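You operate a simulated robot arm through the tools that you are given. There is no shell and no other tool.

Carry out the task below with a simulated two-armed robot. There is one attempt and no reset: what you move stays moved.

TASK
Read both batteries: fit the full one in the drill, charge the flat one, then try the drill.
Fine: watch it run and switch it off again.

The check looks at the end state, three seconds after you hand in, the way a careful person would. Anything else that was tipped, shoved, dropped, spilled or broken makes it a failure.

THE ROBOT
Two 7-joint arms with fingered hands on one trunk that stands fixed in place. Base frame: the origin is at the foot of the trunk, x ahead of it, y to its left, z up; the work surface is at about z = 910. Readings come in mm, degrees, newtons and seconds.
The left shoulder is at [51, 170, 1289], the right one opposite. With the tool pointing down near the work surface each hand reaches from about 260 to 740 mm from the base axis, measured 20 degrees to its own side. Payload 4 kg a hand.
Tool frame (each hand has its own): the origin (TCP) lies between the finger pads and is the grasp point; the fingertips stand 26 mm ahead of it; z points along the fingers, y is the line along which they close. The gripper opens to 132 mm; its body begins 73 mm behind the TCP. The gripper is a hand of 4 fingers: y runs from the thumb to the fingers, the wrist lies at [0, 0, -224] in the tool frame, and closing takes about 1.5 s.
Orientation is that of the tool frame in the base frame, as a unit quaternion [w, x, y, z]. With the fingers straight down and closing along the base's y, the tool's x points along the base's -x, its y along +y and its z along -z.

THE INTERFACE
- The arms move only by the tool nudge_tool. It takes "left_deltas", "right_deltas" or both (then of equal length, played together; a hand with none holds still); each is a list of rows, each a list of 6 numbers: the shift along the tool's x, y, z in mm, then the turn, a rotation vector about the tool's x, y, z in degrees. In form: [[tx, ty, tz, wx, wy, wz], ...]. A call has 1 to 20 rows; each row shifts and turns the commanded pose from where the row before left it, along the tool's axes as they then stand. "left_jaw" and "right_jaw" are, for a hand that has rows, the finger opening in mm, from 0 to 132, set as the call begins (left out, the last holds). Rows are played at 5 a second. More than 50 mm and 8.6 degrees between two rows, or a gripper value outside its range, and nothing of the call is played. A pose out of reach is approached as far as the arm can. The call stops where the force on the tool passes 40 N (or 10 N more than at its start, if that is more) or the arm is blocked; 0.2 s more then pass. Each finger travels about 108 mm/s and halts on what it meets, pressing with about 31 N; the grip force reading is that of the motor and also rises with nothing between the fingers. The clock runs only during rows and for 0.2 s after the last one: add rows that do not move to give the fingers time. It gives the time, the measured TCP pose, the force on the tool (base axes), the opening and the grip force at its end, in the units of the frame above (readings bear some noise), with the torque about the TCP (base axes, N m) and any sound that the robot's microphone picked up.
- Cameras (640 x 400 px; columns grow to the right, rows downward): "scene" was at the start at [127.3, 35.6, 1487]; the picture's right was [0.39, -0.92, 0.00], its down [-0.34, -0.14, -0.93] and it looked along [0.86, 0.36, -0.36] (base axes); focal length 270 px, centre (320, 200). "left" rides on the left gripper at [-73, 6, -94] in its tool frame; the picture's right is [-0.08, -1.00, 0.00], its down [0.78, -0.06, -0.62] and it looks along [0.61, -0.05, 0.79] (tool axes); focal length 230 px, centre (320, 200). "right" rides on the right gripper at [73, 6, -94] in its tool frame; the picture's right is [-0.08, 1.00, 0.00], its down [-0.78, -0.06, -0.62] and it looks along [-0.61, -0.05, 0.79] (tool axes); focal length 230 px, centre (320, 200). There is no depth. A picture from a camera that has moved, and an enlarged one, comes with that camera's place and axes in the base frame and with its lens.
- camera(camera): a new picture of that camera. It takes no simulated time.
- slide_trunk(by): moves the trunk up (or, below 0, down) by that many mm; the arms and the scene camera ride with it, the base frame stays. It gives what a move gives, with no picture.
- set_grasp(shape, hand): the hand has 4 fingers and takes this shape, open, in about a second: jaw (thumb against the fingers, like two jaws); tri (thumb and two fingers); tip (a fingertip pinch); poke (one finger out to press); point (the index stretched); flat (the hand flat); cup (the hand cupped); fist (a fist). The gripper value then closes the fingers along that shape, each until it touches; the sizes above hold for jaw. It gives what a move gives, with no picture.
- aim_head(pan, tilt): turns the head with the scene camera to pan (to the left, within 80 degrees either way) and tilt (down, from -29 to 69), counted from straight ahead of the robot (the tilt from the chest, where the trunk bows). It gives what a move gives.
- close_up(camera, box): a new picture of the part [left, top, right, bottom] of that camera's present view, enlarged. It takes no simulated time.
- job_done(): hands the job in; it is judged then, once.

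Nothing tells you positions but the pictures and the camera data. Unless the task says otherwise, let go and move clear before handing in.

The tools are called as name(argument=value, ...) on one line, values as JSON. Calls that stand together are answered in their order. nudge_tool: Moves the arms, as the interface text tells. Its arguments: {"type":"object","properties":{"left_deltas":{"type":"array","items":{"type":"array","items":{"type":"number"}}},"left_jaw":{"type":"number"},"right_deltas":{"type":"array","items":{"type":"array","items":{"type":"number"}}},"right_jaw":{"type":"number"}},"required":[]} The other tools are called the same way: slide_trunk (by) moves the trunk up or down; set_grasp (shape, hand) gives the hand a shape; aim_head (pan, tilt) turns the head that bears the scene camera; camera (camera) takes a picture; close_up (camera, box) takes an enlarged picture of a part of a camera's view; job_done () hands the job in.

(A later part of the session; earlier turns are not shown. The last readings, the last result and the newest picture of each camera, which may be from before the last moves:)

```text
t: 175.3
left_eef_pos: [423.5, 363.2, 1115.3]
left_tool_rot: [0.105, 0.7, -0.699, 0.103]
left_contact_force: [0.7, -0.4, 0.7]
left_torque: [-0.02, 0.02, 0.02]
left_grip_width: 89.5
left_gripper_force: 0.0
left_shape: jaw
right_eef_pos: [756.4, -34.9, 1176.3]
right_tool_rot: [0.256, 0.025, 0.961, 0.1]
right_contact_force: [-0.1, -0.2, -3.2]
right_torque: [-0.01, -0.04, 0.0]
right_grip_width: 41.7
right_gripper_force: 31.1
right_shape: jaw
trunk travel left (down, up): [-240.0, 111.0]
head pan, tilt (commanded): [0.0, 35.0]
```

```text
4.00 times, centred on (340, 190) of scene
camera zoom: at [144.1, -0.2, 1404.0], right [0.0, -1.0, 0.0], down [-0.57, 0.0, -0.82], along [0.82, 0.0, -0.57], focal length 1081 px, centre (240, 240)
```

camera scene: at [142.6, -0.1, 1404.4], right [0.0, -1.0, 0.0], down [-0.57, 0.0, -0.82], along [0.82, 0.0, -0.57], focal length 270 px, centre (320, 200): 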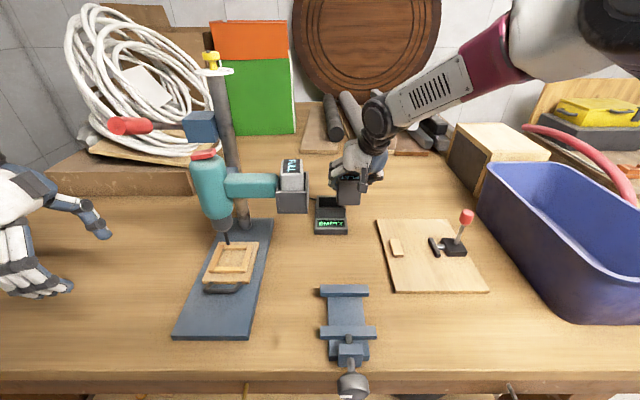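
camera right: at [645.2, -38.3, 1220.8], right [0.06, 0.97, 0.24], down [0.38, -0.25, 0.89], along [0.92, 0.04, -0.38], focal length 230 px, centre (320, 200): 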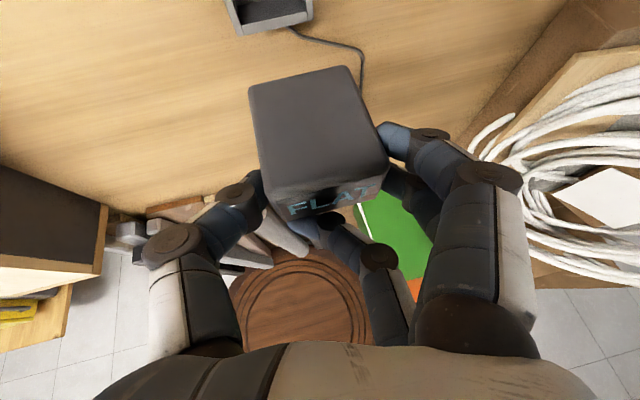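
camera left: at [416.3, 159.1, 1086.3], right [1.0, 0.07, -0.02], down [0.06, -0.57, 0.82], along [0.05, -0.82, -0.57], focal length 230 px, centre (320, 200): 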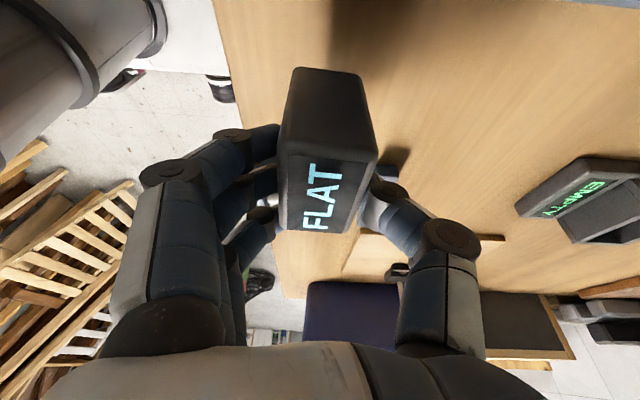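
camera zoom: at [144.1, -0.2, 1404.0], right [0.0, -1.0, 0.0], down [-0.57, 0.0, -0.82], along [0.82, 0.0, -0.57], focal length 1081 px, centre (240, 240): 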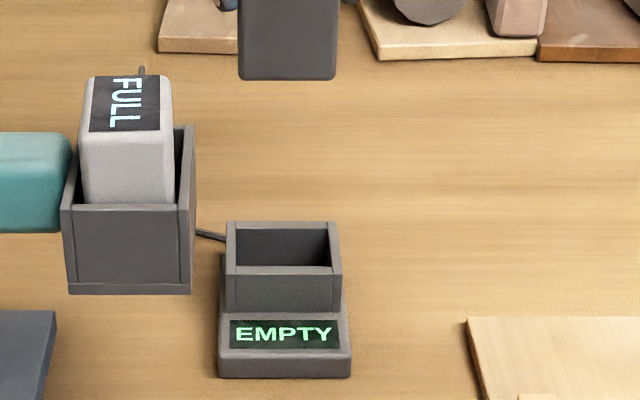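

close_up(camera="right", box=[210, 0, 330, 60])

close_up(camera="scene", box=[325, 190, 360, 220])

```text
5.33 times, centred on (270, 30) of right
camera zoom: at [645.2, -38.3, 1220.8], right [0.06, 0.97, 0.24], down [0.38, -0.25, 0.89], along [0.92, 0.04, -0.38], focal length 1227 px, centre (587, 1107)
```

zoom: 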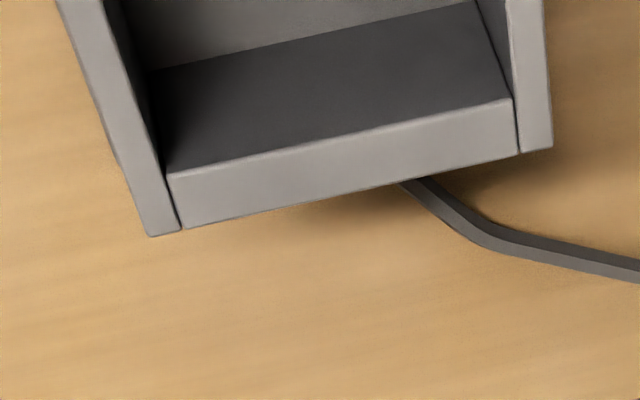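

```text
13.33 times, centred on (342, 205) of scene
camera zoom: at [144.1, -0.2, 1404.0], right [0.0, -1.0, 0.0], down [-0.57, 0.0, -0.82], along [0.82, 0.0, -0.57], focal length 3604 px, centre (20, 133)
```

zoom: 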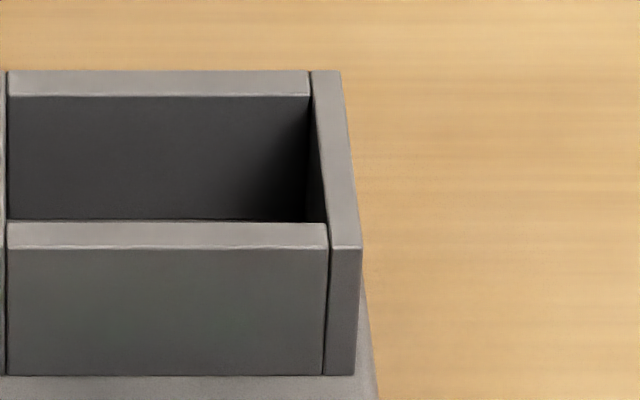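

Triangulating with both cameras: the rim is at z≈967, and the slot's inside runs x≈735–781, y≈−63…+3. The battery's near edge was right at x≈735.6, on the near wall, so it needs about 3.5–4 mm more forward. I go back down with that correction.

nudge_tool(right_deltas=[[-3.5, 0, 2.0, 0, 0, 0], [17, -7.2, 29.7, 0, 0, 0], [17, -7.2, 29.7, 0, 0, 0], [17, -7.2, 29.7, 0, 0, 0], [12.2, -5.2, 21.2, 0, 0, 0], [0, 0, 0, 0, 0, 0]])

close_up(camera="right", box=[200, 0, 400, 130])

close_up(camera="scene", box=[310, 170, 370, 220])

```text
t: 176.7
left_eef_pos: [423.3, 363.3, 1117.5]
left_tool_rot: [-0.105, -0.699, 0.699, -0.105]
left_contact_force: [-0.4, -0.3, 0.4]
left_torque: [0.01, 0.0, 0.03]
left_grip_width: 90.1
left_gripper_force: 0.0
left_shape: jaw
right_eef_pos: [761.6, -34.3, 1047.0]
right_tool_rot: [0.256, 0.024, 0.961, 0.101]
right_contact_force: [-0.2, -0.7, -3.1]
right_torque: [-0.04, 0.0, -0.01]
right_grip_width: 41.6
right_gripper_force: 31.0
right_shape: jaw
trunk travel left (down, up): [-240.0, 111.0]
head pan, tilt (commanded): [0.0, 35.0]
```

```text
3.08 times, centred on (300, 65) of right
camera zoom: at [650.2, -38.0, 1090.6], right [0.06, 0.97, 0.24], down [0.37, -0.25, 0.89], along [0.93, 0.04, -0.38], focal length 708 px, centre (382, 615)
```

zoom: 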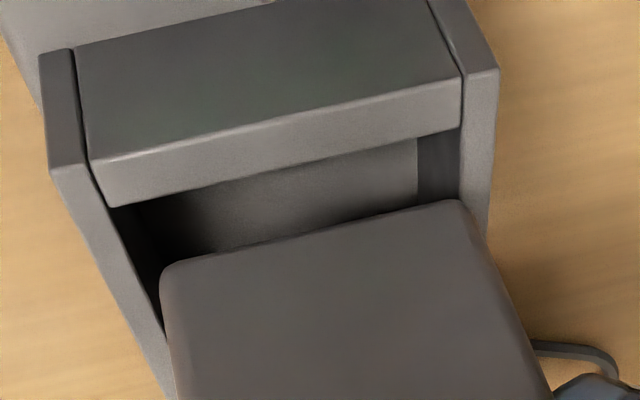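

```text
8.00 times, centred on (340, 195) of scene
camera zoom: at [143.4, -0.2, 1404.2], right [0.0, -1.0, 0.0], down [-0.57, 0.0, -0.82], along [0.82, 0.0, -0.57], focal length 2162 px, centre (160, 240)
```

zoom: 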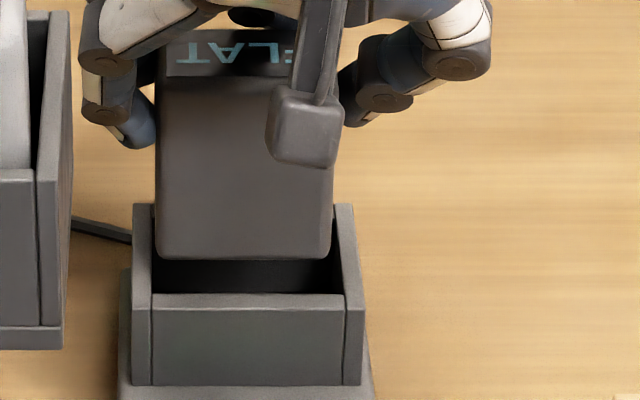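

I shift 1.4 mm to the right and lower gently.

nudge_tool(right_deltas=[[-0.1, -1.4, -0.3, 0, 0, 0], [1.5, -0.6, 2.5, 0, 0, 0], [1.5, -0.6, 2.5, 0, 0, 0], [1.2, -0.5, 2.1, 0, 0, 0], [1.2, -0.5, 2.1, 0, 0, 0], [0, 0, 0, 0, 0, 0]])

close_up(camera="right", box=[200, 0, 400, 130])

close_up(camera="scene", box=[310, 170, 370, 220])

```text
t: 178.1
left_eef_pos: [422.8, 363.2, 1116.6]
left_tool_rot: [-0.105, -0.699, 0.7, -0.104]
left_contact_force: [-0.3, 0.6, 0.1]
left_torque: [-0.01, 0.0, 0.0]
left_grip_width: 89.9
left_gripper_force: 0.1
left_shape: jaw
right_eef_pos: [760.8, -36.0, 1034.5]
right_tool_rot: [0.256, 0.024, 0.961, 0.101]
right_contact_force: [0.1, 0.3, -3.0]
right_torque: [-0.03, 0.02, -0.01]
right_grip_width: 41.8
right_gripper_force: 31.0
right_shape: jaw
trunk travel left (down, up): [-240.0, 111.0]
head pan, tilt (commanded): [0.0, 35.0]
```

```text
3.08 times, centred on (300, 65) of right
camera zoom: at [649.7, -40.5, 1080.1], right [0.06, 0.97, 0.24], down [0.37, -0.25, 0.89], along [0.93, 0.04, -0.38], focal length 708 px, centre (382, 615)
```

zoom: 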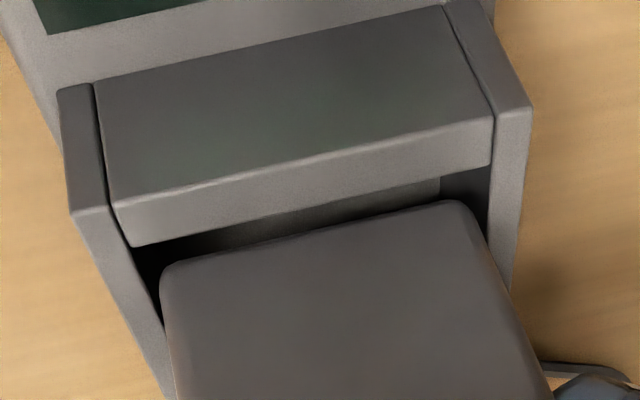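

```text
8.00 times, centred on (340, 195) of scene
camera zoom: at [143.7, -0.2, 1404.1], right [0.0, -1.0, 0.0], down [-0.57, 0.0, -0.82], along [0.82, 0.0, -0.57], focal length 2162 px, centre (160, 240)
```

zoom: 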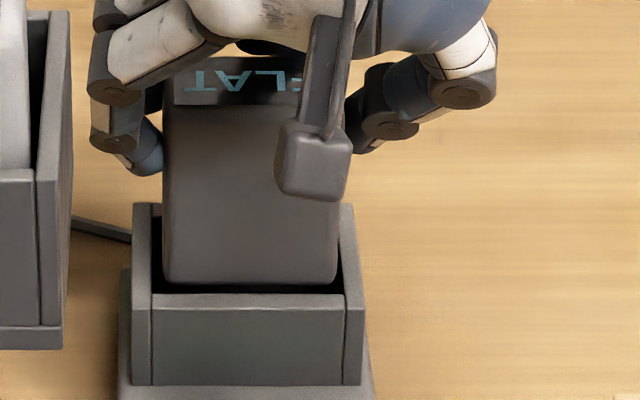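

Past the earlier contact height with no force. I continue lowering.

nudge_tool(right_deltas=[[1.3, -0.1, 2.2, 0, 0, 0], [1.2, -0.5, 2.1, 0, 0, 0], [1.2, -0.5, 2.1, 0, 0, 0], [0, 0, 0, 0, 0, 0]])

close_up(camera="scene", box=[310, 170, 370, 220])

close_up(camera="right", box=[200, 0, 400, 130])

```text
t: 179.1
left_eef_pos: [424.0, 363.1, 1117.4]
left_tool_rot: [0.104, 0.699, -0.699, 0.105]
left_contact_force: [-0.4, 0.3, -0.2]
left_torque: [0.0, -0.04, -0.03]
left_grip_width: 89.7
left_gripper_force: 0.0
left_shape: jaw
right_eef_pos: [760.8, -35.5, 1029.4]
right_tool_rot: [0.256, 0.024, 0.961, 0.1]
right_contact_force: [-0.7, -0.2, -3.0]
right_torque: [-0.04, 0.01, 0.03]
right_grip_width: 41.8
right_gripper_force: 31.0
right_shape: jaw
trunk travel left (down, up): [-240.0, 111.0]
head pan, tilt (commanded): [0.0, 35.0]
```

```text
8.00 times, centred on (340, 195) of scene
camera zoom: at [143.6, -0.2, 1404.1], right [0.0, -1.0, 0.0], down [-0.57, 0.0, -0.82], along [0.82, 0.0, -0.57], focal length 2162 px, centre (160, 240)
```

zoom: 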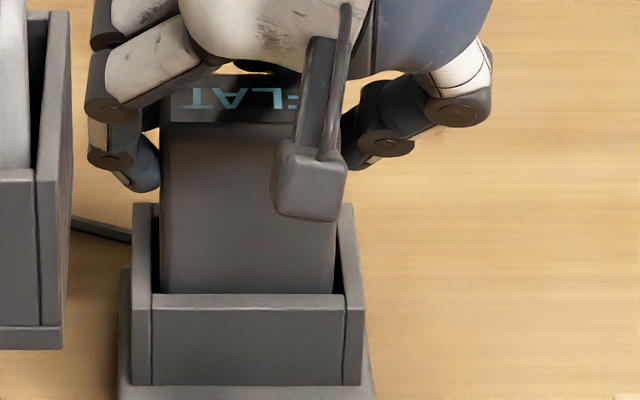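

```text
3.08 times, centred on (300, 65) of right
camera zoom: at [650.2, -39.6, 1073.1], right [0.06, 0.97, 0.24], down [0.37, -0.25, 0.89], along [0.93, 0.04, -0.38], focal length 708 px, centre (382, 615)
```

zoom: 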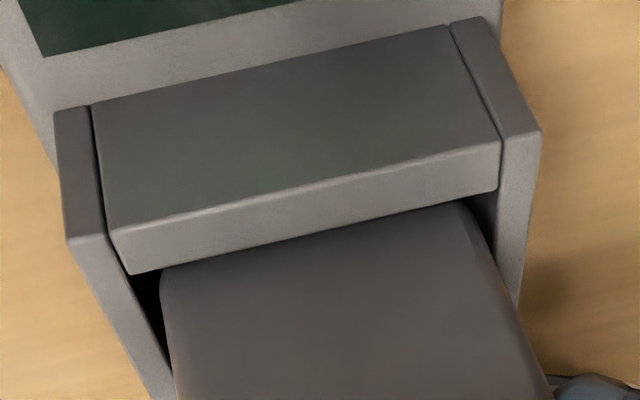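

It's in the slot. I keep lowering by 15 mm, watching the force.

nudge_tool(right_deltas=[[1.5, -0.6, 2.5, 0, 0, 0], [1.5, -0.6, 2.5, 0, 0, 0], [1.5, -0.6, 2.5, 0, 0, 0], [1.5, -0.6, 2.5, 0, 0, 0], [1.5, -0.6, 2.5, 0, 0, 0], [0, 0, 0, 0, 0, 0]])

close_up(camera="scene", box=[310, 170, 370, 220])

camera(camera="right")

```text
t: 180.5
left_eef_pos: [423.1, 361.8, 1117.3]
left_tool_rot: [-0.104, -0.699, 0.7, -0.105]
left_contact_force: [0.2, 0.4, 0.2]
left_torque: [0.0, 0.01, 0.02]
left_grip_width: 89.7
left_gripper_force: 0.0
left_shape: jaw
right_eef_pos: [761.0, -35.4, 1013.0]
right_tool_rot: [0.256, 0.024, 0.961, 0.1]
right_contact_force: [-0.7, -0.3, -2.6]
right_torque: [-0.02, 0.0, -0.02]
right_grip_width: 41.8
right_gripper_force: 30.7
right_shape: jaw
trunk travel left (down, up): [-240.0, 111.0]
head pan, tilt (commanded): [0.0, 35.0]
```

```text
8.00 times, centred on (340, 195) of scene
camera zoom: at [143.6, -0.2, 1404.1], right [0.0, -1.0, 0.0], down [-0.57, 0.0, -0.82], along [0.82, 0.0, -0.57], focal length 2162 px, centre (160, 240)
```

zoom: 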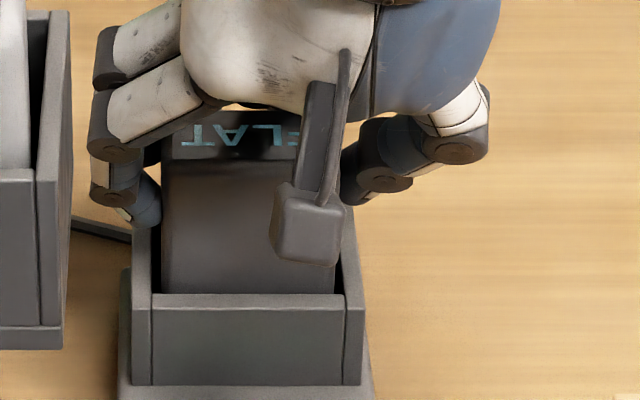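

```text
taken
camera right: at [650.7, -40.1, 1058.3], right [0.06, 0.97, 0.24], down [0.37, -0.25, 0.89], along [0.93, 0.04, -0.38], focal length 230 px, centre (320, 200)
```

right: 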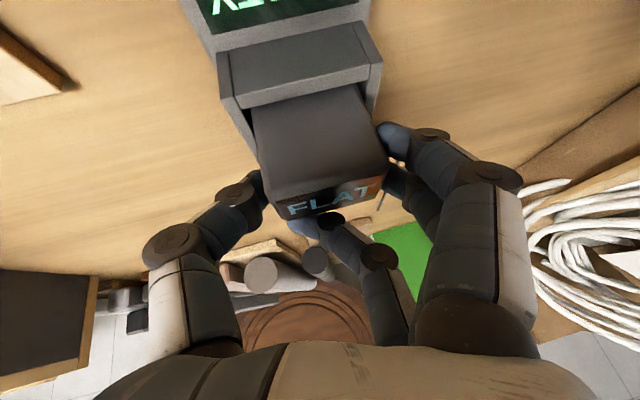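

The battery is about 23 mm in, and the fingertips are near the rim. I lower 5 mm more and release.

nudge_tool(right_deltas=[[1.2, -0.5, 2.1, 0, 0, 0], [1.2, -0.5, 2.1, 0, 0, 0], [0, 0, 0, 0, 0, 0]])

nudge_tool(right_deltas=[[0, 0, 0, 0, 0, 0], [0, 0, 0, 0, 0, 0], [0, 0, 0, 0, 0, 0], [0, 0, 0, 0, 0, 0], [0, 0, 0, 0, 0, 0]], right_jaw=95)

close_up(camera="scene", box=[310, 170, 370, 220])

camera(camera="right")

```text
t: 181.3
left_eef_pos: [423.2, 362.9, 1116.4]
left_tool_rot: [-0.104, -0.698, 0.7, -0.104]
left_contact_force: [-0.7, -0.2, 0.8]
left_torque: [0.04, 0.01, -0.02]
left_grip_width: 89.7
left_gripper_force: 0.1
left_shape: jaw
right_eef_pos: [761.6, -36.6, 1008.4]
right_tool_rot: [0.256, 0.023, 0.961, 0.101]
right_contact_force: [-0.1, -0.3, -2.9]
right_torque: [0.02, -0.03, 0.02]
right_grip_width: 41.7
right_gripper_force: 31.2
right_shape: jaw
trunk travel left (down, up): [-240.0, 111.0]
head pan, tilt (commanded): [0.0, 35.0]
```

```text
t: 182.5
left_eef_pos: [423.5, 363.0, 1117.8]
left_tool_rot: [-0.104, -0.699, 0.699, -0.105]
left_contact_force: [-0.1, 0.8, -0.3]
left_torque: [-0.02, 0.03, 0.02]
left_grip_width: 90.0
left_gripper_force: 0.0
left_shape: jaw
right_eef_pos: [761.1, -34.7, 1009.0]
right_tool_rot: [0.256, 0.024, 0.961, 0.101]
right_contact_force: [0.3, 0.5, 0.4]
right_torque: [0.02, 0.03, -0.02]
right_grip_width: 94.4
right_gripper_force: 0.2
right_shape: jaw
trunk travel left (down, up): [-240.0, 111.0]
head pan, tilt (commanded): [0.0, 35.0]
```

```text
8.00 times, centred on (340, 195) of scene
camera zoom: at [143.4, -0.2, 1404.2], right [0.0, -1.0, 0.0], down [-0.57, 0.0, -0.82], along [0.82, 0.0, -0.57], focal length 2162 px, centre (160, 240)
```

zoom: 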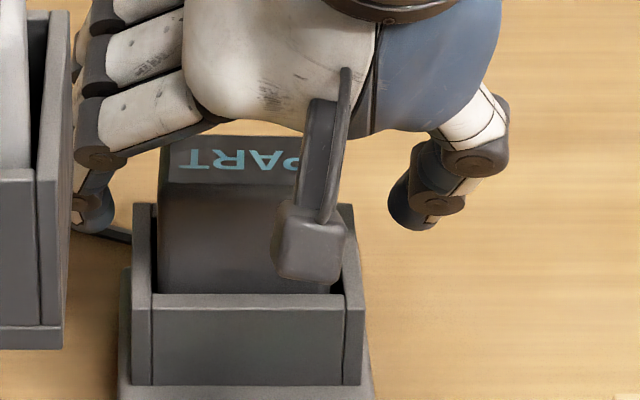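

```text
taken
camera right: at [650.2, -40.6, 1052.6], right [0.06, 0.97, 0.24], down [0.37, -0.25, 0.89], along [0.93, 0.04, -0.38], focal length 230 px, centre (320, 200)
```

right: 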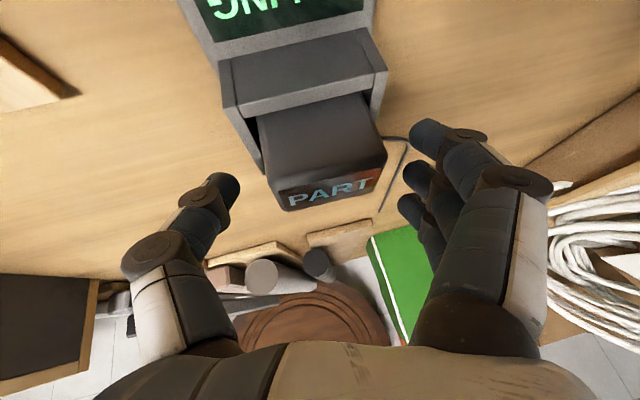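

The charger now reads "…ING" and the battery shows "PART", so it has seated and is charging. I back the right hand out upward and away.

nudge_tool(right_deltas=[[-8.5, 3.6, -14.8, 0, 0, 0], [-17, 7.2, -29.7, 0, 0, 0], [-17, 7.2, -29.7, 0, 0, 0], [-17, 7.2, -29.7, 0, 0, 0], [34.7, -20, -20, 0, 0, 0], [34.7, -20, -20, 0, 0, 0], [34.7, -20, -20, 0, 0, 0], [34.7, -20, -20, 0, 0, 0], [0, 0, 0, 0, 0, 0]])

camera(camera="scene")

close_up(camera="scene", box=[260, 140, 380, 250])

```text
t: 184.5
left_eef_pos: [423.7, 363.2, 1115.3]
left_tool_rot: [0.105, 0.699, -0.699, 0.104]
left_contact_force: [-0.3, -0.5, 0.2]
left_torque: [-0.03, 0.03, 0.03]
left_grip_width: 89.7
left_gripper_force: 0.0
left_shape: jaw
right_eef_pos: [601.6, -116.5, 1115.8]
right_tool_rot: [0.256, 0.024, 0.961, 0.1]
right_contact_force: [0.3, -0.1, 0.4]
right_torque: [-0.03, 0.01, 0.02]
right_grip_width: 94.8
right_gripper_force: 0.1
right_shape: jaw
trunk travel left (down, up): [-240.0, 111.0]
head pan, tilt (commanded): [0.0, 35.0]
```

```text
taken
camera scene: at [144.1, 0.0, 1404.0], right [0.0, -1.0, 0.0], down [-0.57, 0.0, -0.82], along [0.82, 0.0, -0.57], focal length 270 px, centre (320, 200)
```

scene: 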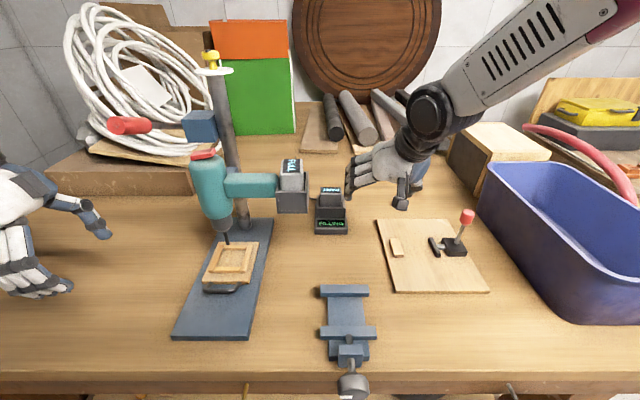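

```text
3.64 times, centred on (320, 195) of scene
camera zoom: at [144.1, 0.0, 1404.0], right [0.0, -1.0, 0.0], down [-0.57, 0.0, -0.82], along [0.82, 0.0, -0.57], focal length 983 px, centre (320, 218)
```

zoom: 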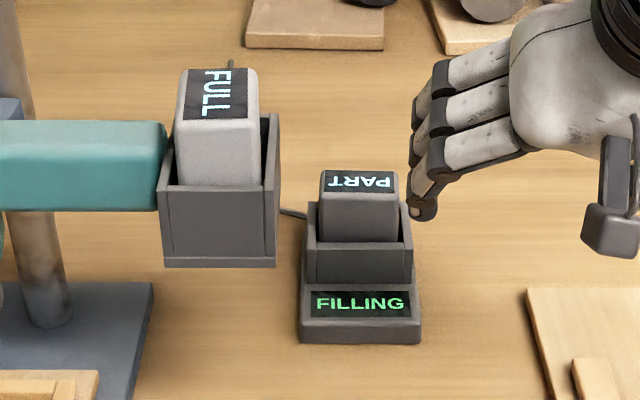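

The charger shows FILLING and the battery has begun charging. Next is the drill switch: I'll raise the trunk again and prepare the left hand, moved back from the lever first.

nudge_tool(left_deltas=[[-35, 40, -10.7, 0, 0, 0], [0, 0, 0, 0, 0, 0]], right_deltas=[[20, -30, -15, 0, 0, 0], [0, 0, 0, 0, 0, 0]])

slide_trunk(by=110)

camera(camera="scene")

```text
refused: row 1 steps farther than a row can; nothing moved
```

```text
t: 185.9
left_eef_pos: [423.8, 363.1, 1226.7]
left_tool_rot: [0.105, 0.7, -0.699, 0.105]
left_contact_force: [0.5, 1.0, -0.5]
left_torque: [0.02, 0.03, -0.02]
left_grip_width: 89.7
left_gripper_force: 0.1
left_shape: jaw
right_eef_pos: [600.4, -115.1, 1224.9]
right_tool_rot: [0.257, 0.024, 0.961, 0.1]
right_contact_force: [0.1, 0.4, 1.5]
right_torque: [0.0, 0.0, 0.0]
right_grip_width: 94.9
right_gripper_force: 0.2
right_shape: jaw
trunk travel left (down, up): [-350.0, 1.0]
head pan, tilt (commanded): [0.0, 35.0]
```

```text
taken
camera scene: at [128.6, -0.2, 1514.6], right [0.0, -1.0, 0.0], down [-0.57, 0.0, -0.82], along [0.82, 0.0, -0.57], focal length 270 px, centre (320, 200)
```

scene: 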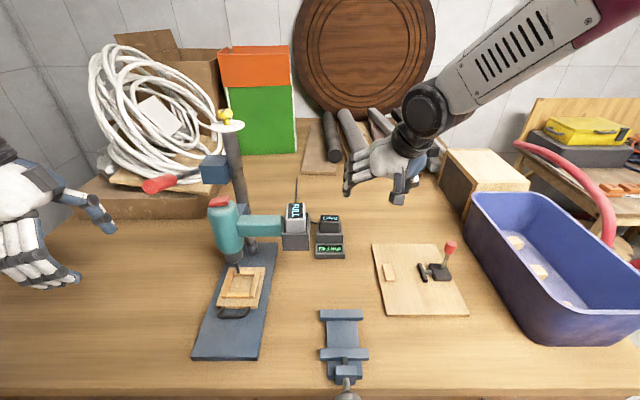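

nudge_tool(left_deltas=[[-17.7, 20, -5.4, 0, 0, 0], [-17.7, 20, -5.4, 0, 0, 0], [0, 0, 0, 0, -8.5, 0], [0, 0, 0, 0, -8.5, 0], [0, 0, 0, 0, 0, 8.5], [0, 0, 0, 0, 0, 8.5], [0, 0, 0, 0, 0, 8.5], [0, 0, 0, 0, 0, 8.5], [0, 0, 0, 0, 0, 8.5], [0, 0, 0, 0, 0, 8.5], [0, 0, 0, 0, 0, 8.5], [0, 0, 0, 0, 0, 8.5], [0, 0, 0, 0, 0, 8.5], [0, 0, 0, 0, 0, 8.5], [0, 0, 0, 0, 0, 5], [0, 0, 0, 0, 0, 0]])

set_grasp(hand="left", shape="poke")

camera(camera="left")

camera(camera="scene")

```text
t: 189.3
left_eef_pos: [382.5, 400.5, 1227.0]
left_tool_rot: [0.0, 0.001, 1.0, 0.001]
left_contact_force: [-0.3, -0.2, -1.0]
left_torque: [0.02, 0.0, 0.02]
left_grip_width: 89.7
left_gripper_force: 0.0
left_shape: jaw
right_eef_pos: [600.6, -114.7, 1224.4]
right_tool_rot: [0.256, 0.024, 0.961, 0.101]
right_contact_force: [0.2, 0.3, -0.4]
right_torque: [0.01, -0.01, 0.04]
right_grip_width: 94.6
right_gripper_force: 0.0
right_shape: jaw
trunk travel left (down, up): [-350.0, 1.0]
head pan, tilt (commanded): [0.0, 35.0]
```

```text
t: 190.2
left_eef_pos: [381.9, 400.0, 1228.4]
left_tool_rot: [0.0, 0.0, 1.0, 0.0]
left_contact_force: [0.1, -0.5, 0.0]
left_torque: [-0.03, -0.02, 0.01]
left_grip_width: 0.2
left_gripper_force: 0.0
left_shape: poke
right_eef_pos: [600.5, -115.7, 1225.4]
right_tool_rot: [0.256, 0.024, 0.961, 0.1]
right_contact_force: [-0.7, -0.7, 0.3]
right_torque: [0.03, -0.01, -0.01]
right_grip_width: 94.9
right_gripper_force: 0.0
right_shape: jaw
trunk travel left (down, up): [-350.0, 1.0]
head pan, tilt (commanded): [0.0, 35.0]
```

```text
taken
camera left: at [455.1, 404.7, 1321.3], right [0.08, -1.0, 0.0], down [-0.78, -0.06, 0.62], along [-0.61, -0.05, -0.79], focal length 230 px, centre (320, 200)
```

left: 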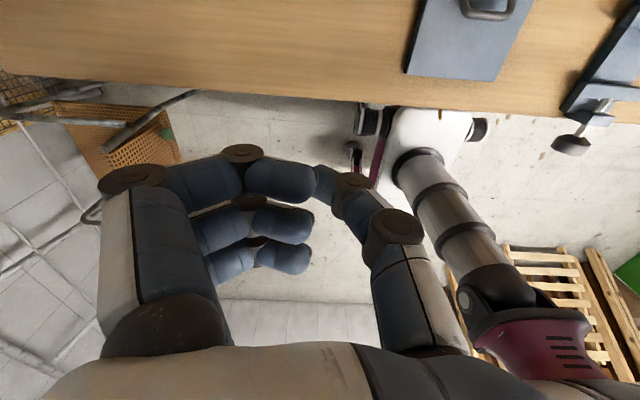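

```text
taken
camera scene: at [128.6, -0.2, 1514.7], right [0.0, -1.0, 0.0], down [-0.57, 0.0, -0.82], along [0.82, 0.0, -0.57], focal length 270 px, centre (320, 200)
```

scene: 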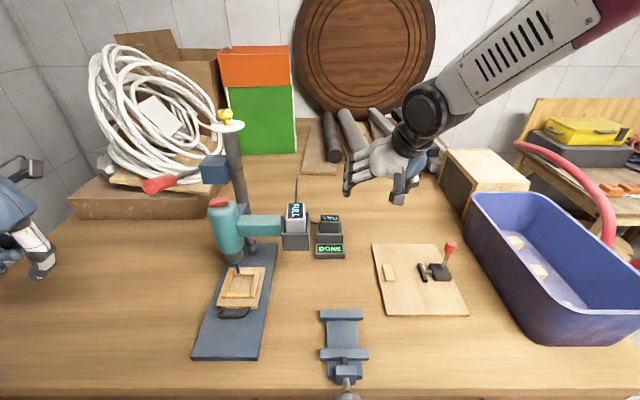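

The charger now seems to read DONE; I'll zoom on that, and try the "point" shape on the left hand to see which is better for pressing.

set_grasp(hand="left", shape="point")

camera(camera="left")

close_up(camera="scene", box=[260, 180, 380, 270])

close_up(camera="scene", box=[0, 140, 100, 300])

```text
t: 191.1
left_eef_pos: [383.6, 400.5, 1228.3]
left_tool_rot: [0.0, 0.0, 1.0, 0.001]
left_contact_force: [0.1, 0.1, 1.0]
left_torque: [0.01, -0.04, -0.01]
left_grip_width: 125.9
left_gripper_force: 0.0
left_shape: point
right_eef_pos: [600.6, -114.9, 1224.7]
right_tool_rot: [0.256, 0.024, 0.961, 0.101]
right_contact_force: [-0.5, -0.4, 0.7]
right_torque: [0.01, -0.01, 0.0]
right_grip_width: 94.6
right_gripper_force: 0.1
right_shape: jaw
trunk travel left (down, up): [-350.0, 1.0]
head pan, tilt (commanded): [0.0, 35.0]
```

```text
taken
camera left: at [455.1, 404.7, 1321.3], right [0.08, -1.0, 0.0], down [-0.78, -0.06, 0.62], along [-0.61, -0.05, -0.79], focal length 230 px, centre (320, 200)
```

left: 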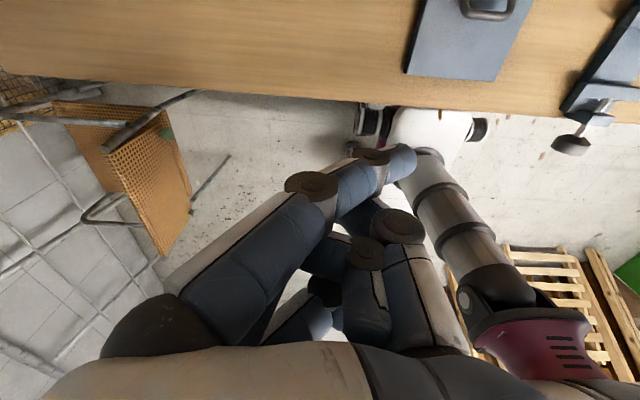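

```text
4.44 times, centred on (320, 225) of scene
camera zoom: at [128.6, -0.2, 1514.7], right [0.0, -1.0, 0.0], down [-0.57, 0.0, -0.82], along [0.82, 0.0, -0.57], focal length 1201 px, centre (320, 89)
```

zoom: 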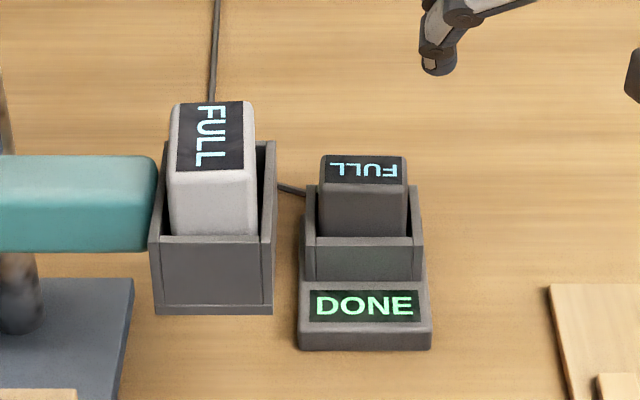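

```text
2.50 times, centred on (50, 220) of scene
camera zoom: at [128.6, -0.2, 1514.7], right [0.0, -1.0, 0.0], down [-0.57, 0.0, -0.82], along [0.82, 0.0, -0.57], focal length 676 px, centre (995, 150)
```

zoom: 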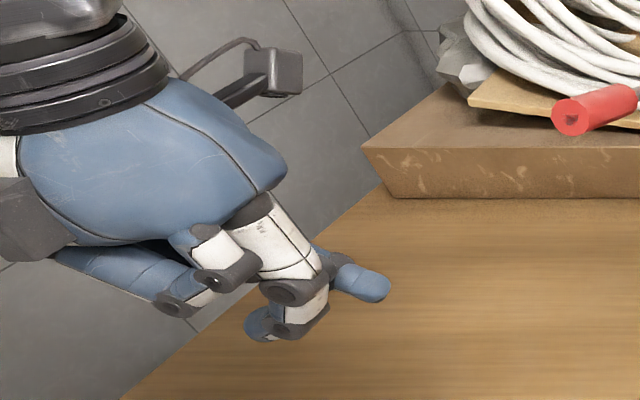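

The charger reads DONE and the dark battery now reads FULL, so the charging is complete. The "point" finger angles sideways; I'll look at the "poke" shape from the scene camera, with the head turned to it.

set_grasp(hand="left", shape="poke")

aim_head(pan=25, tilt=35)

camera(camera="scene")

```text
t: 192.0
left_eef_pos: [383.3, 400.5, 1227.9]
left_tool_rot: [0.0, 0.001, 1.0, 0.0]
left_contact_force: [-0.1, 0.2, 0.2]
left_torque: [0.02, 0.02, -0.01]
left_grip_width: 0.2
left_gripper_force: 0.0
left_shape: poke
right_eef_pos: [600.8, -114.7, 1225.8]
right_tool_rot: [0.256, 0.024, 0.961, 0.101]
right_contact_force: [1.2, -0.5, 0.8]
right_torque: [-0.01, -0.02, 0.02]
right_grip_width: 94.4
right_gripper_force: 0.1
right_shape: jaw
trunk travel left (down, up): [-350.0, 1.0]
head pan, tilt (commanded): [0.0, 35.0]
```

```text
t: 192.9
left_eef_pos: [382.2, 400.2, 1227.3]
left_tool_rot: [0.0, 0.0, 1.0, -0.001]
left_contact_force: [-0.8, -0.9, 0.1]
left_torque: [-0.01, -0.04, -0.02]
left_grip_width: 0.0
left_gripper_force: 0.0
left_shape: poke
right_eef_pos: [600.6, -116.0, 1226.3]
right_tool_rot: [0.257, 0.024, 0.961, 0.101]
right_contact_force: [-0.6, 0.1, 0.4]
right_torque: [-0.04, -0.02, -0.01]
right_grip_width: 94.6
right_gripper_force: 0.1
right_shape: jaw
trunk travel left (down, up): [-350.0, 1.0]
head pan, tilt (commanded): [25.0, 35.0]
```

```text
taken
camera scene: at [120.4, 36.9, 1514.7], right [0.42, -0.91, 0.0], down [-0.52, -0.24, -0.82], along [0.74, 0.35, -0.57], focal length 270 px, centre (320, 200)
```

scene: 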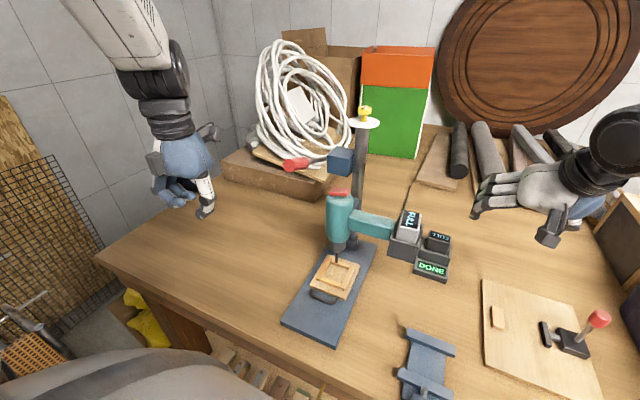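

close_up(camera="scene", box=[130, 100, 240, 230])

close_up(camera="scene", box=[270, 130, 410, 250])

close_up(camera="left", box=[90, 120, 440, 330])

```text
3.08 times, centred on (185, 165) of scene
camera zoom: at [120.4, 36.9, 1514.7], right [0.42, -0.91, 0.0], down [-0.52, -0.24, -0.82], along [0.74, 0.35, -0.57], focal length 832 px, centre (735, 308)
```

zoom: 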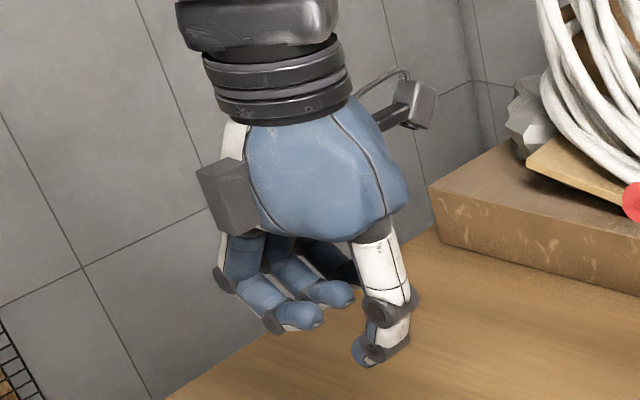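

```text
3.33 times, centred on (340, 190) of scene
camera zoom: at [120.4, 36.9, 1514.7], right [0.42, -0.91, 0.0], down [-0.52, -0.24, -0.82], along [0.74, 0.35, -0.57], focal length 901 px, centre (253, 233)
```

zoom: 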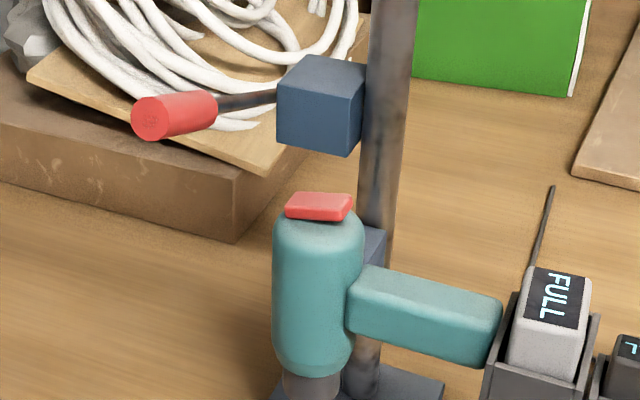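

```text
1.83 times, centred on (265, 225) of left
camera zoom: at [455.2, 404.6, 1321.3], right [0.08, -1.0, 0.0], down [-0.78, -0.06, 0.62], along [-0.61, -0.05, -0.79], focal length 421 px, centre (421, 154)
```

zoom: 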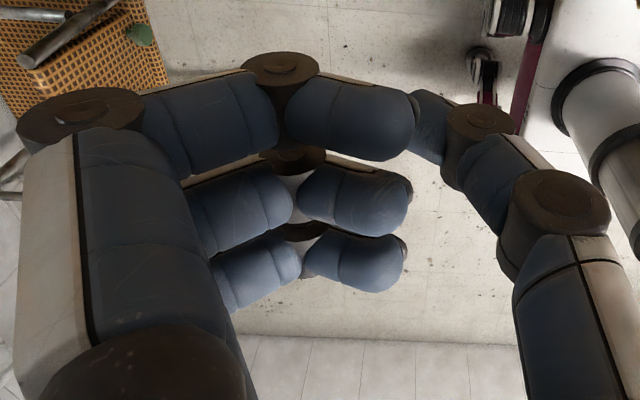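

For pressing the switch, the right hand leaning from the right is better, because it avoids the red lever. I turn the head back and bring the right hand to upright, then 90° yaw, then a 34° lean.

nudge_tool(right_deltas=[[0, 0, 0, 2.93, 7.45, -0.7], [0, 0, 0, 2.93, 7.45, -0.7], [0, 0, 0, 2.93, 7.45, -0.7], [0, 0, 0, 2.93, 7.45, -0.7], [0, 0, 0, 0, 0, 0]])

aim_head(pan=8, tilt=35)

camera(camera="scene")

```text
t: 194.1
left_eef_pos: [383.0, 400.5, 1228.6]
left_tool_rot: [0.0, 0.001, 1.0, 0.0]
left_contact_force: [-0.2, -0.1, 0.1]
left_torque: [0.02, 0.0, 0.03]
left_grip_width: 0.1
left_gripper_force: 0.1
left_shape: poke
right_eef_pos: [600.0, -114.5, 1225.8]
right_tool_rot: [-0.001, 0.001, 1.0, -0.001]
right_contact_force: [-0.5, 0.0, -0.2]
right_torque: [-0.02, 0.03, -0.02]
right_grip_width: 94.8
right_gripper_force: 0.1
right_shape: jaw
trunk travel left (down, up): [-350.0, 1.0]
head pan, tilt (commanded): [25.0, 35.0]
```

```text
t: 194.9
left_eef_pos: [382.1, 401.0, 1227.6]
left_tool_rot: [0.0, 0.001, 1.0, 0.0]
left_contact_force: [-0.5, 0.8, -0.5]
left_torque: [0.0, 0.0, 0.04]
left_grip_width: 0.0
left_gripper_force: 0.0
left_shape: poke
right_eef_pos: [601.8, -114.9, 1225.6]
right_tool_rot: [0.0, 0.0, 1.0, -0.001]
right_contact_force: [0.0, 0.1, 0.3]
right_torque: [-0.05, 0.03, 0.0]
right_grip_width: 94.8
right_gripper_force: 0.2
right_shape: jaw
trunk travel left (down, up): [-350.0, 1.0]
head pan, tilt (commanded): [8.0, 35.0]
```

```text
taken
camera scene: at [127.6, 12.2, 1514.7], right [0.14, -0.99, 0.0], down [-0.57, -0.08, -0.82], along [0.81, 0.11, -0.57], focal length 270 px, centre (320, 200)
```

scene: 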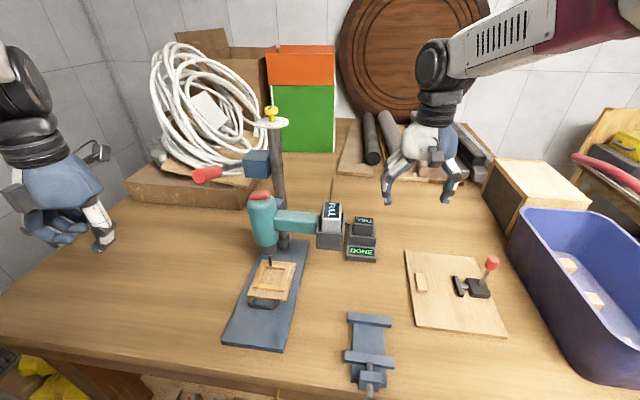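

nudge_tool(right_deltas=[[15, 0, -15, 0, 0, -8.5], [0, 0, 0, 0, 0, -8.5], [0, 0, 0, 0, 0, -8.5], [0, 0, 0, 0, 0, -8.5], [0, 0, 0, 0, 0, -8.5], [0, 0, 0, 0, 0, -8.5], [0, 0, 0, 0, 0, -8.5], [0, 0, 0, 0, 0, -8.5], [0, 0, 0, 0, 0, -8.5], [0, 0, 0, 0, 0, -8.5], [0, 0, 0, 0, 0, -5], [0, 0, 0, 0, -8.5, 0], [0, 0, 0, 0, -8.5, 0], [0, 0, 0, 0, -8.5, 0], [0, 0, 0, 0, -8.5, 0], [0, 0, 0, 0, 0, 0]])

set_grasp(hand="right", shape="poke")

camera(camera="right")

camera(camera="scene")

```text
t: 198.3
left_eef_pos: [383.7, 400.2, 1226.8]
left_tool_rot: [-0.001, 0.0, 1.0, 0.0]
left_contact_force: [0.2, 0.8, -0.6]
left_torque: [-0.02, 0.01, -0.01]
left_grip_width: 0.0
left_gripper_force: 0.1
left_shape: poke
right_eef_pos: [585.1, -113.9, 1240.3]
right_tool_rot: [0.207, -0.676, 0.676, 0.207]
right_contact_force: [0.2, -0.4, 0.5]
right_torque: [-0.02, 0.02, -0.01]
right_grip_width: 94.9
right_gripper_force: 0.1
right_shape: jaw
trunk travel left (down, up): [-350.0, 1.0]
head pan, tilt (commanded): [8.0, 35.0]
```

```text
t: 199.2
left_eef_pos: [383.4, 400.6, 1227.1]
left_tool_rot: [0.0, 0.0, 1.0, 0.0]
left_contact_force: [0.4, 0.6, 0.1]
left_torque: [-0.01, 0.02, -0.01]
left_grip_width: 0.0
left_gripper_force: 0.1
left_shape: poke
right_eef_pos: [585.0, -114.8, 1240.1]
right_tool_rot: [-0.205, 0.677, -0.676, -0.206]
right_contact_force: [-1.0, -0.1, -0.1]
right_torque: [-0.03, 0.0, 0.01]
right_grip_width: 0.1
right_gripper_force: 0.0
right_shape: poke
trunk travel left (down, up): [-350.0, 1.0]
head pan, tilt (commanded): [8.0, 35.0]
```

```text
taken
camera right: at [579.1, -227.2, 1276.0], right [-1.0, 0.06, 0.04], down [0.06, 0.31, 0.95], along [0.05, 0.95, -0.31], focal length 230 px, centre (320, 200)
```

right: 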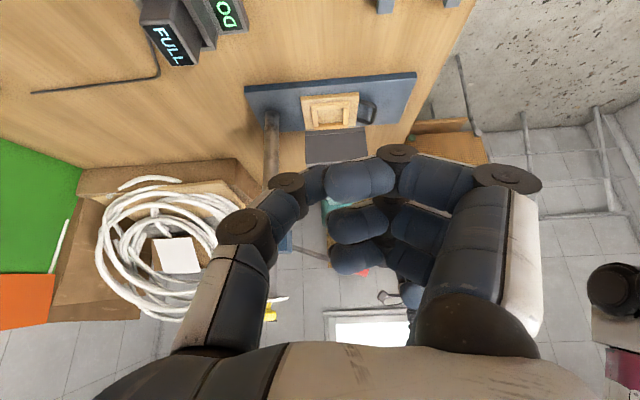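

```text
taken
camera scene: at [127.7, 12.3, 1514.7], right [0.14, -0.99, 0.0], down [-0.57, -0.08, -0.82], along [0.81, 0.11, -0.57], focal length 270 px, centre (320, 200)
```

scene: 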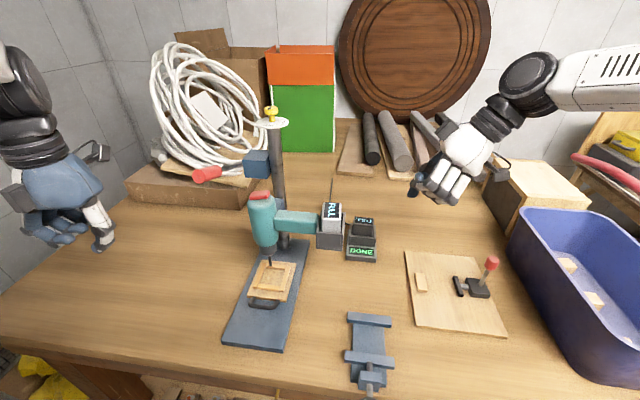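

I'll zoom in on the right hand in its poke shape to find which tip leads and where it is.

close_up(camera="scene", box=[390, 100, 510, 220])

close_up(camera="right", box=[200, 110, 440, 320])

```text
3.33 times, centred on (450, 160) of scene
camera zoom: at [127.7, 12.3, 1514.7], right [0.14, -0.99, 0.0], down [-0.57, -0.08, -0.82], along [0.81, 0.11, -0.57], focal length 901 px, centre (-113, 333)
```

zoom: 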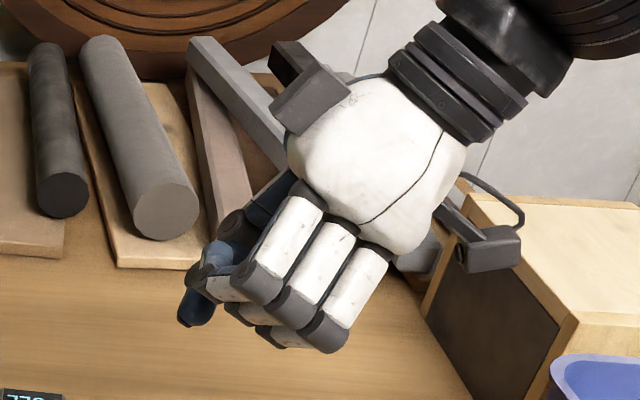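

```text
1.90 times, centred on (320, 215) of right
camera zoom: at [579.1, -227.2, 1276.0], right [-1.0, 0.06, 0.04], down [0.06, 0.31, 0.95], along [0.05, 0.95, -0.31], focal length 438 px, centre (320, 171)
```

zoom: 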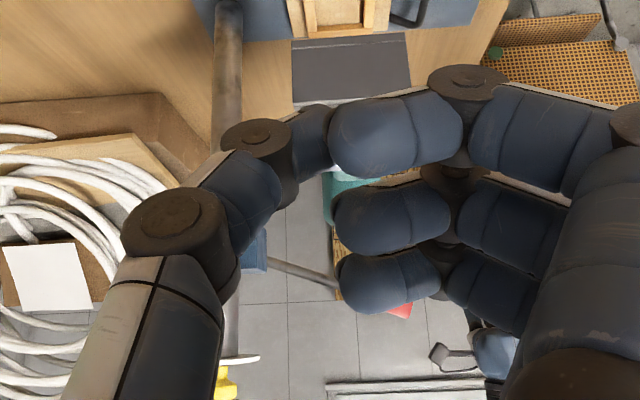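

In poke, the thumb tip leads, at about tool (8, −5, 27). I raise the right hand and bring it over toward the drill switch, stopping short to check.

nudge_tool(right_deltas=[[-25.2, 0, -37.3, 0, 0, 0], [-25.2, 0, -37.3, 0, 0, 0], [-34, 4, 22.9, 0, 0, 0], [-34, 4, 22.9, 0, 0, 0], [-34, 4, 22.9, 0, 0, 0], [-34, 4, 22.9, 0, 0, 0], [-34, 4, 22.9, 0, 0, 0], [-34, 4, 22.9, 0, 0, 0], [0, 0, 0, 0, 0, 0]])

camera(camera="scene")

camera(camera="right")

```text
t: 201.2
left_eef_pos: [383.2, 398.5, 1227.6]
left_tool_rot: [0.001, 0.0, 1.0, 0.001]
left_contact_force: [0.2, -0.1, 0.2]
left_torque: [0.02, 0.03, -0.03]
left_grip_width: 0.0
left_gripper_force: 0.0
left_shape: poke
right_eef_pos: [561.2, 129.7, 1329.3]
right_tool_rot: [-0.206, 0.677, -0.676, -0.208]
right_contact_force: [-0.5, -0.1, 0.6]
right_torque: [0.01, -0.02, 0.01]
right_grip_width: 0.1
right_gripper_force: 0.1
right_shape: poke
trunk travel left (down, up): [-350.0, 1.0]
head pan, tilt (commanded): [8.0, 35.0]
```

```text
taken
camera scene: at [127.5, 10.8, 1514.7], right [0.14, -0.99, 0.0], down [-0.57, -0.08, -0.82], along [0.81, 0.11, -0.57], focal length 270 px, centre (320, 200)
```

scene: 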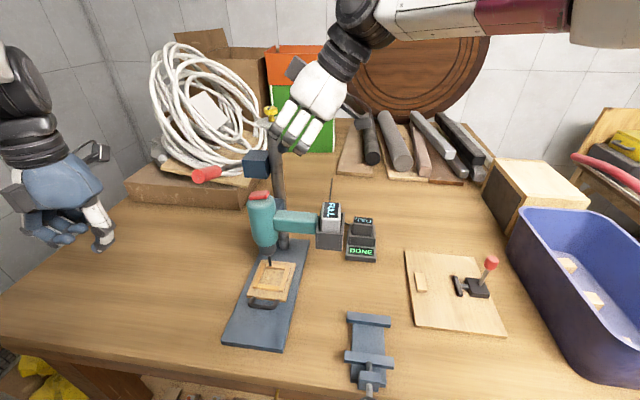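

```text
taken
camera right: at [555.4, 16.7, 1366.0], right [-1.0, 0.06, 0.04], down [0.06, 0.31, 0.95], along [0.05, 0.95, -0.31], focal length 230 px, centre (320, 200)
```

right: 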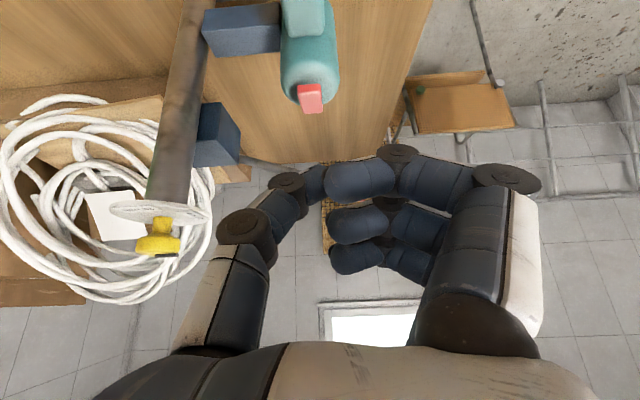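

close_up(camera="right", box=[270, 40, 350, 120])

close_up(camera="scene", box=[230, 170, 310, 240])

```text
5.00 times, centred on (310, 80) of right
camera zoom: at [555.4, 16.7, 1366.0], right [-1.0, 0.06, 0.04], down [0.06, 0.31, 0.95], along [0.05, 0.95, -0.31], focal length 1150 px, centre (370, 800)
```

zoom: 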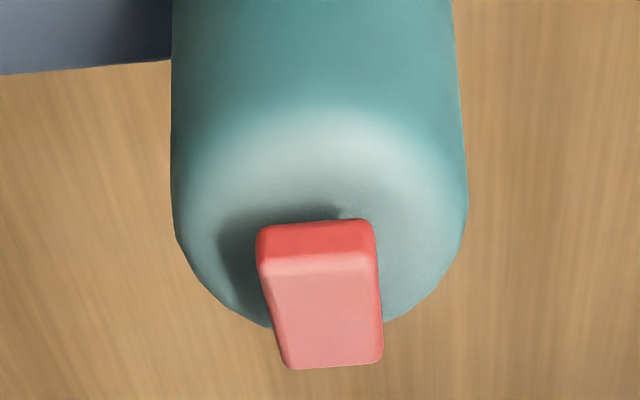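

```text
5.71 times, centred on (270, 205) of scene
camera zoom: at [127.5, 10.8, 1514.7], right [0.14, -0.99, 0.0], down [-0.57, -0.08, -0.82], along [0.81, 0.11, -0.57], focal length 1545 px, centre (606, 171)
```

zoom: 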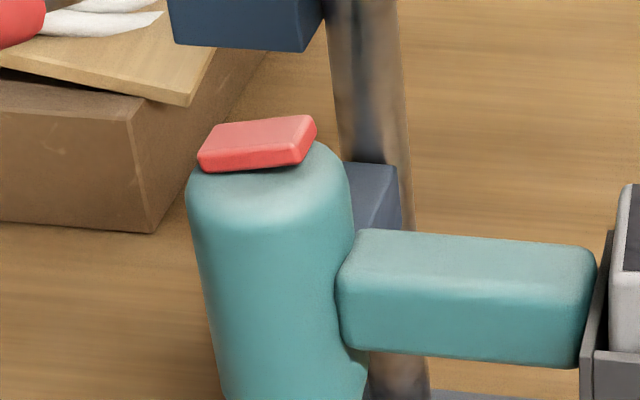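

Both cameras agree: the rocker's raised end is at about (569, 182, 1209) and its low end at (569, 220, 1201). I bring the thumb tip above the raised end, about 20 mm high.

nudge_tool(right_deltas=[[-40.6, -3, 27.4, 0, 0, 0], [20.7, 0, 30.7, 0, 0, 0], [20.7, 0, 30.7, 0, 0, 0], [0, 0, 0, 0, 0, 0]])

close_up(camera="scene", box=[220, 110, 330, 220])

camera(camera="right")

```text
t: 202.2
left_eef_pos: [382.4, 399.1, 1228.7]
left_tool_rot: [0.0, 0.0, 1.0, 0.0]
left_contact_force: [0.2, -0.4, -0.1]
left_torque: [0.03, -0.05, 0.0]
left_grip_width: 0.0
left_gripper_force: 0.1
left_shape: poke
right_eef_pos: [565.0, 179.1, 1258.3]
right_tool_rot: [0.207, -0.676, 0.676, 0.207]
right_contact_force: [-0.1, -0.1, 0.1]
right_torque: [0.03, -0.02, -0.03]
right_grip_width: 0.3
right_gripper_force: 0.0
right_shape: poke
trunk travel left (down, up): [-350.0, 1.0]
head pan, tilt (commanded): [8.0, 35.0]
```

```text
3.64 times, centred on (275, 165) of scene
camera zoom: at [127.2, 11.0, 1514.7], right [0.14, -0.99, 0.0], down [-0.57, -0.08, -0.82], along [0.81, 0.11, -0.57], focal length 983 px, centre (484, 327)
```

zoom: 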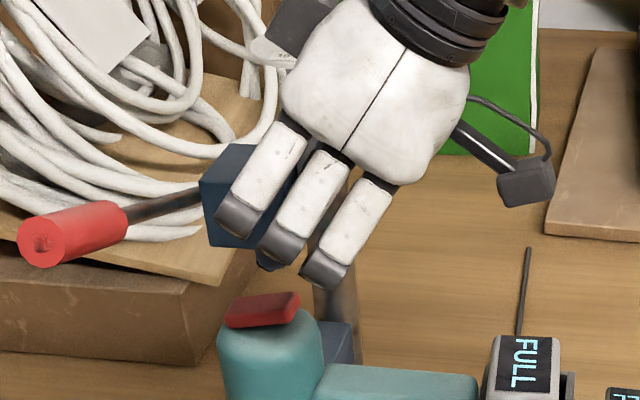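

```text
taken
camera right: at [558.6, 65.8, 1294.4], right [-1.0, 0.06, 0.04], down [0.06, 0.31, 0.95], along [0.05, 0.95, -0.31], focal length 230 px, centre (320, 200)
```

right: 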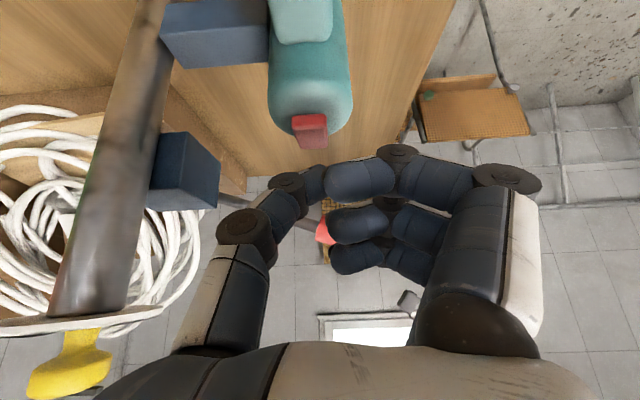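

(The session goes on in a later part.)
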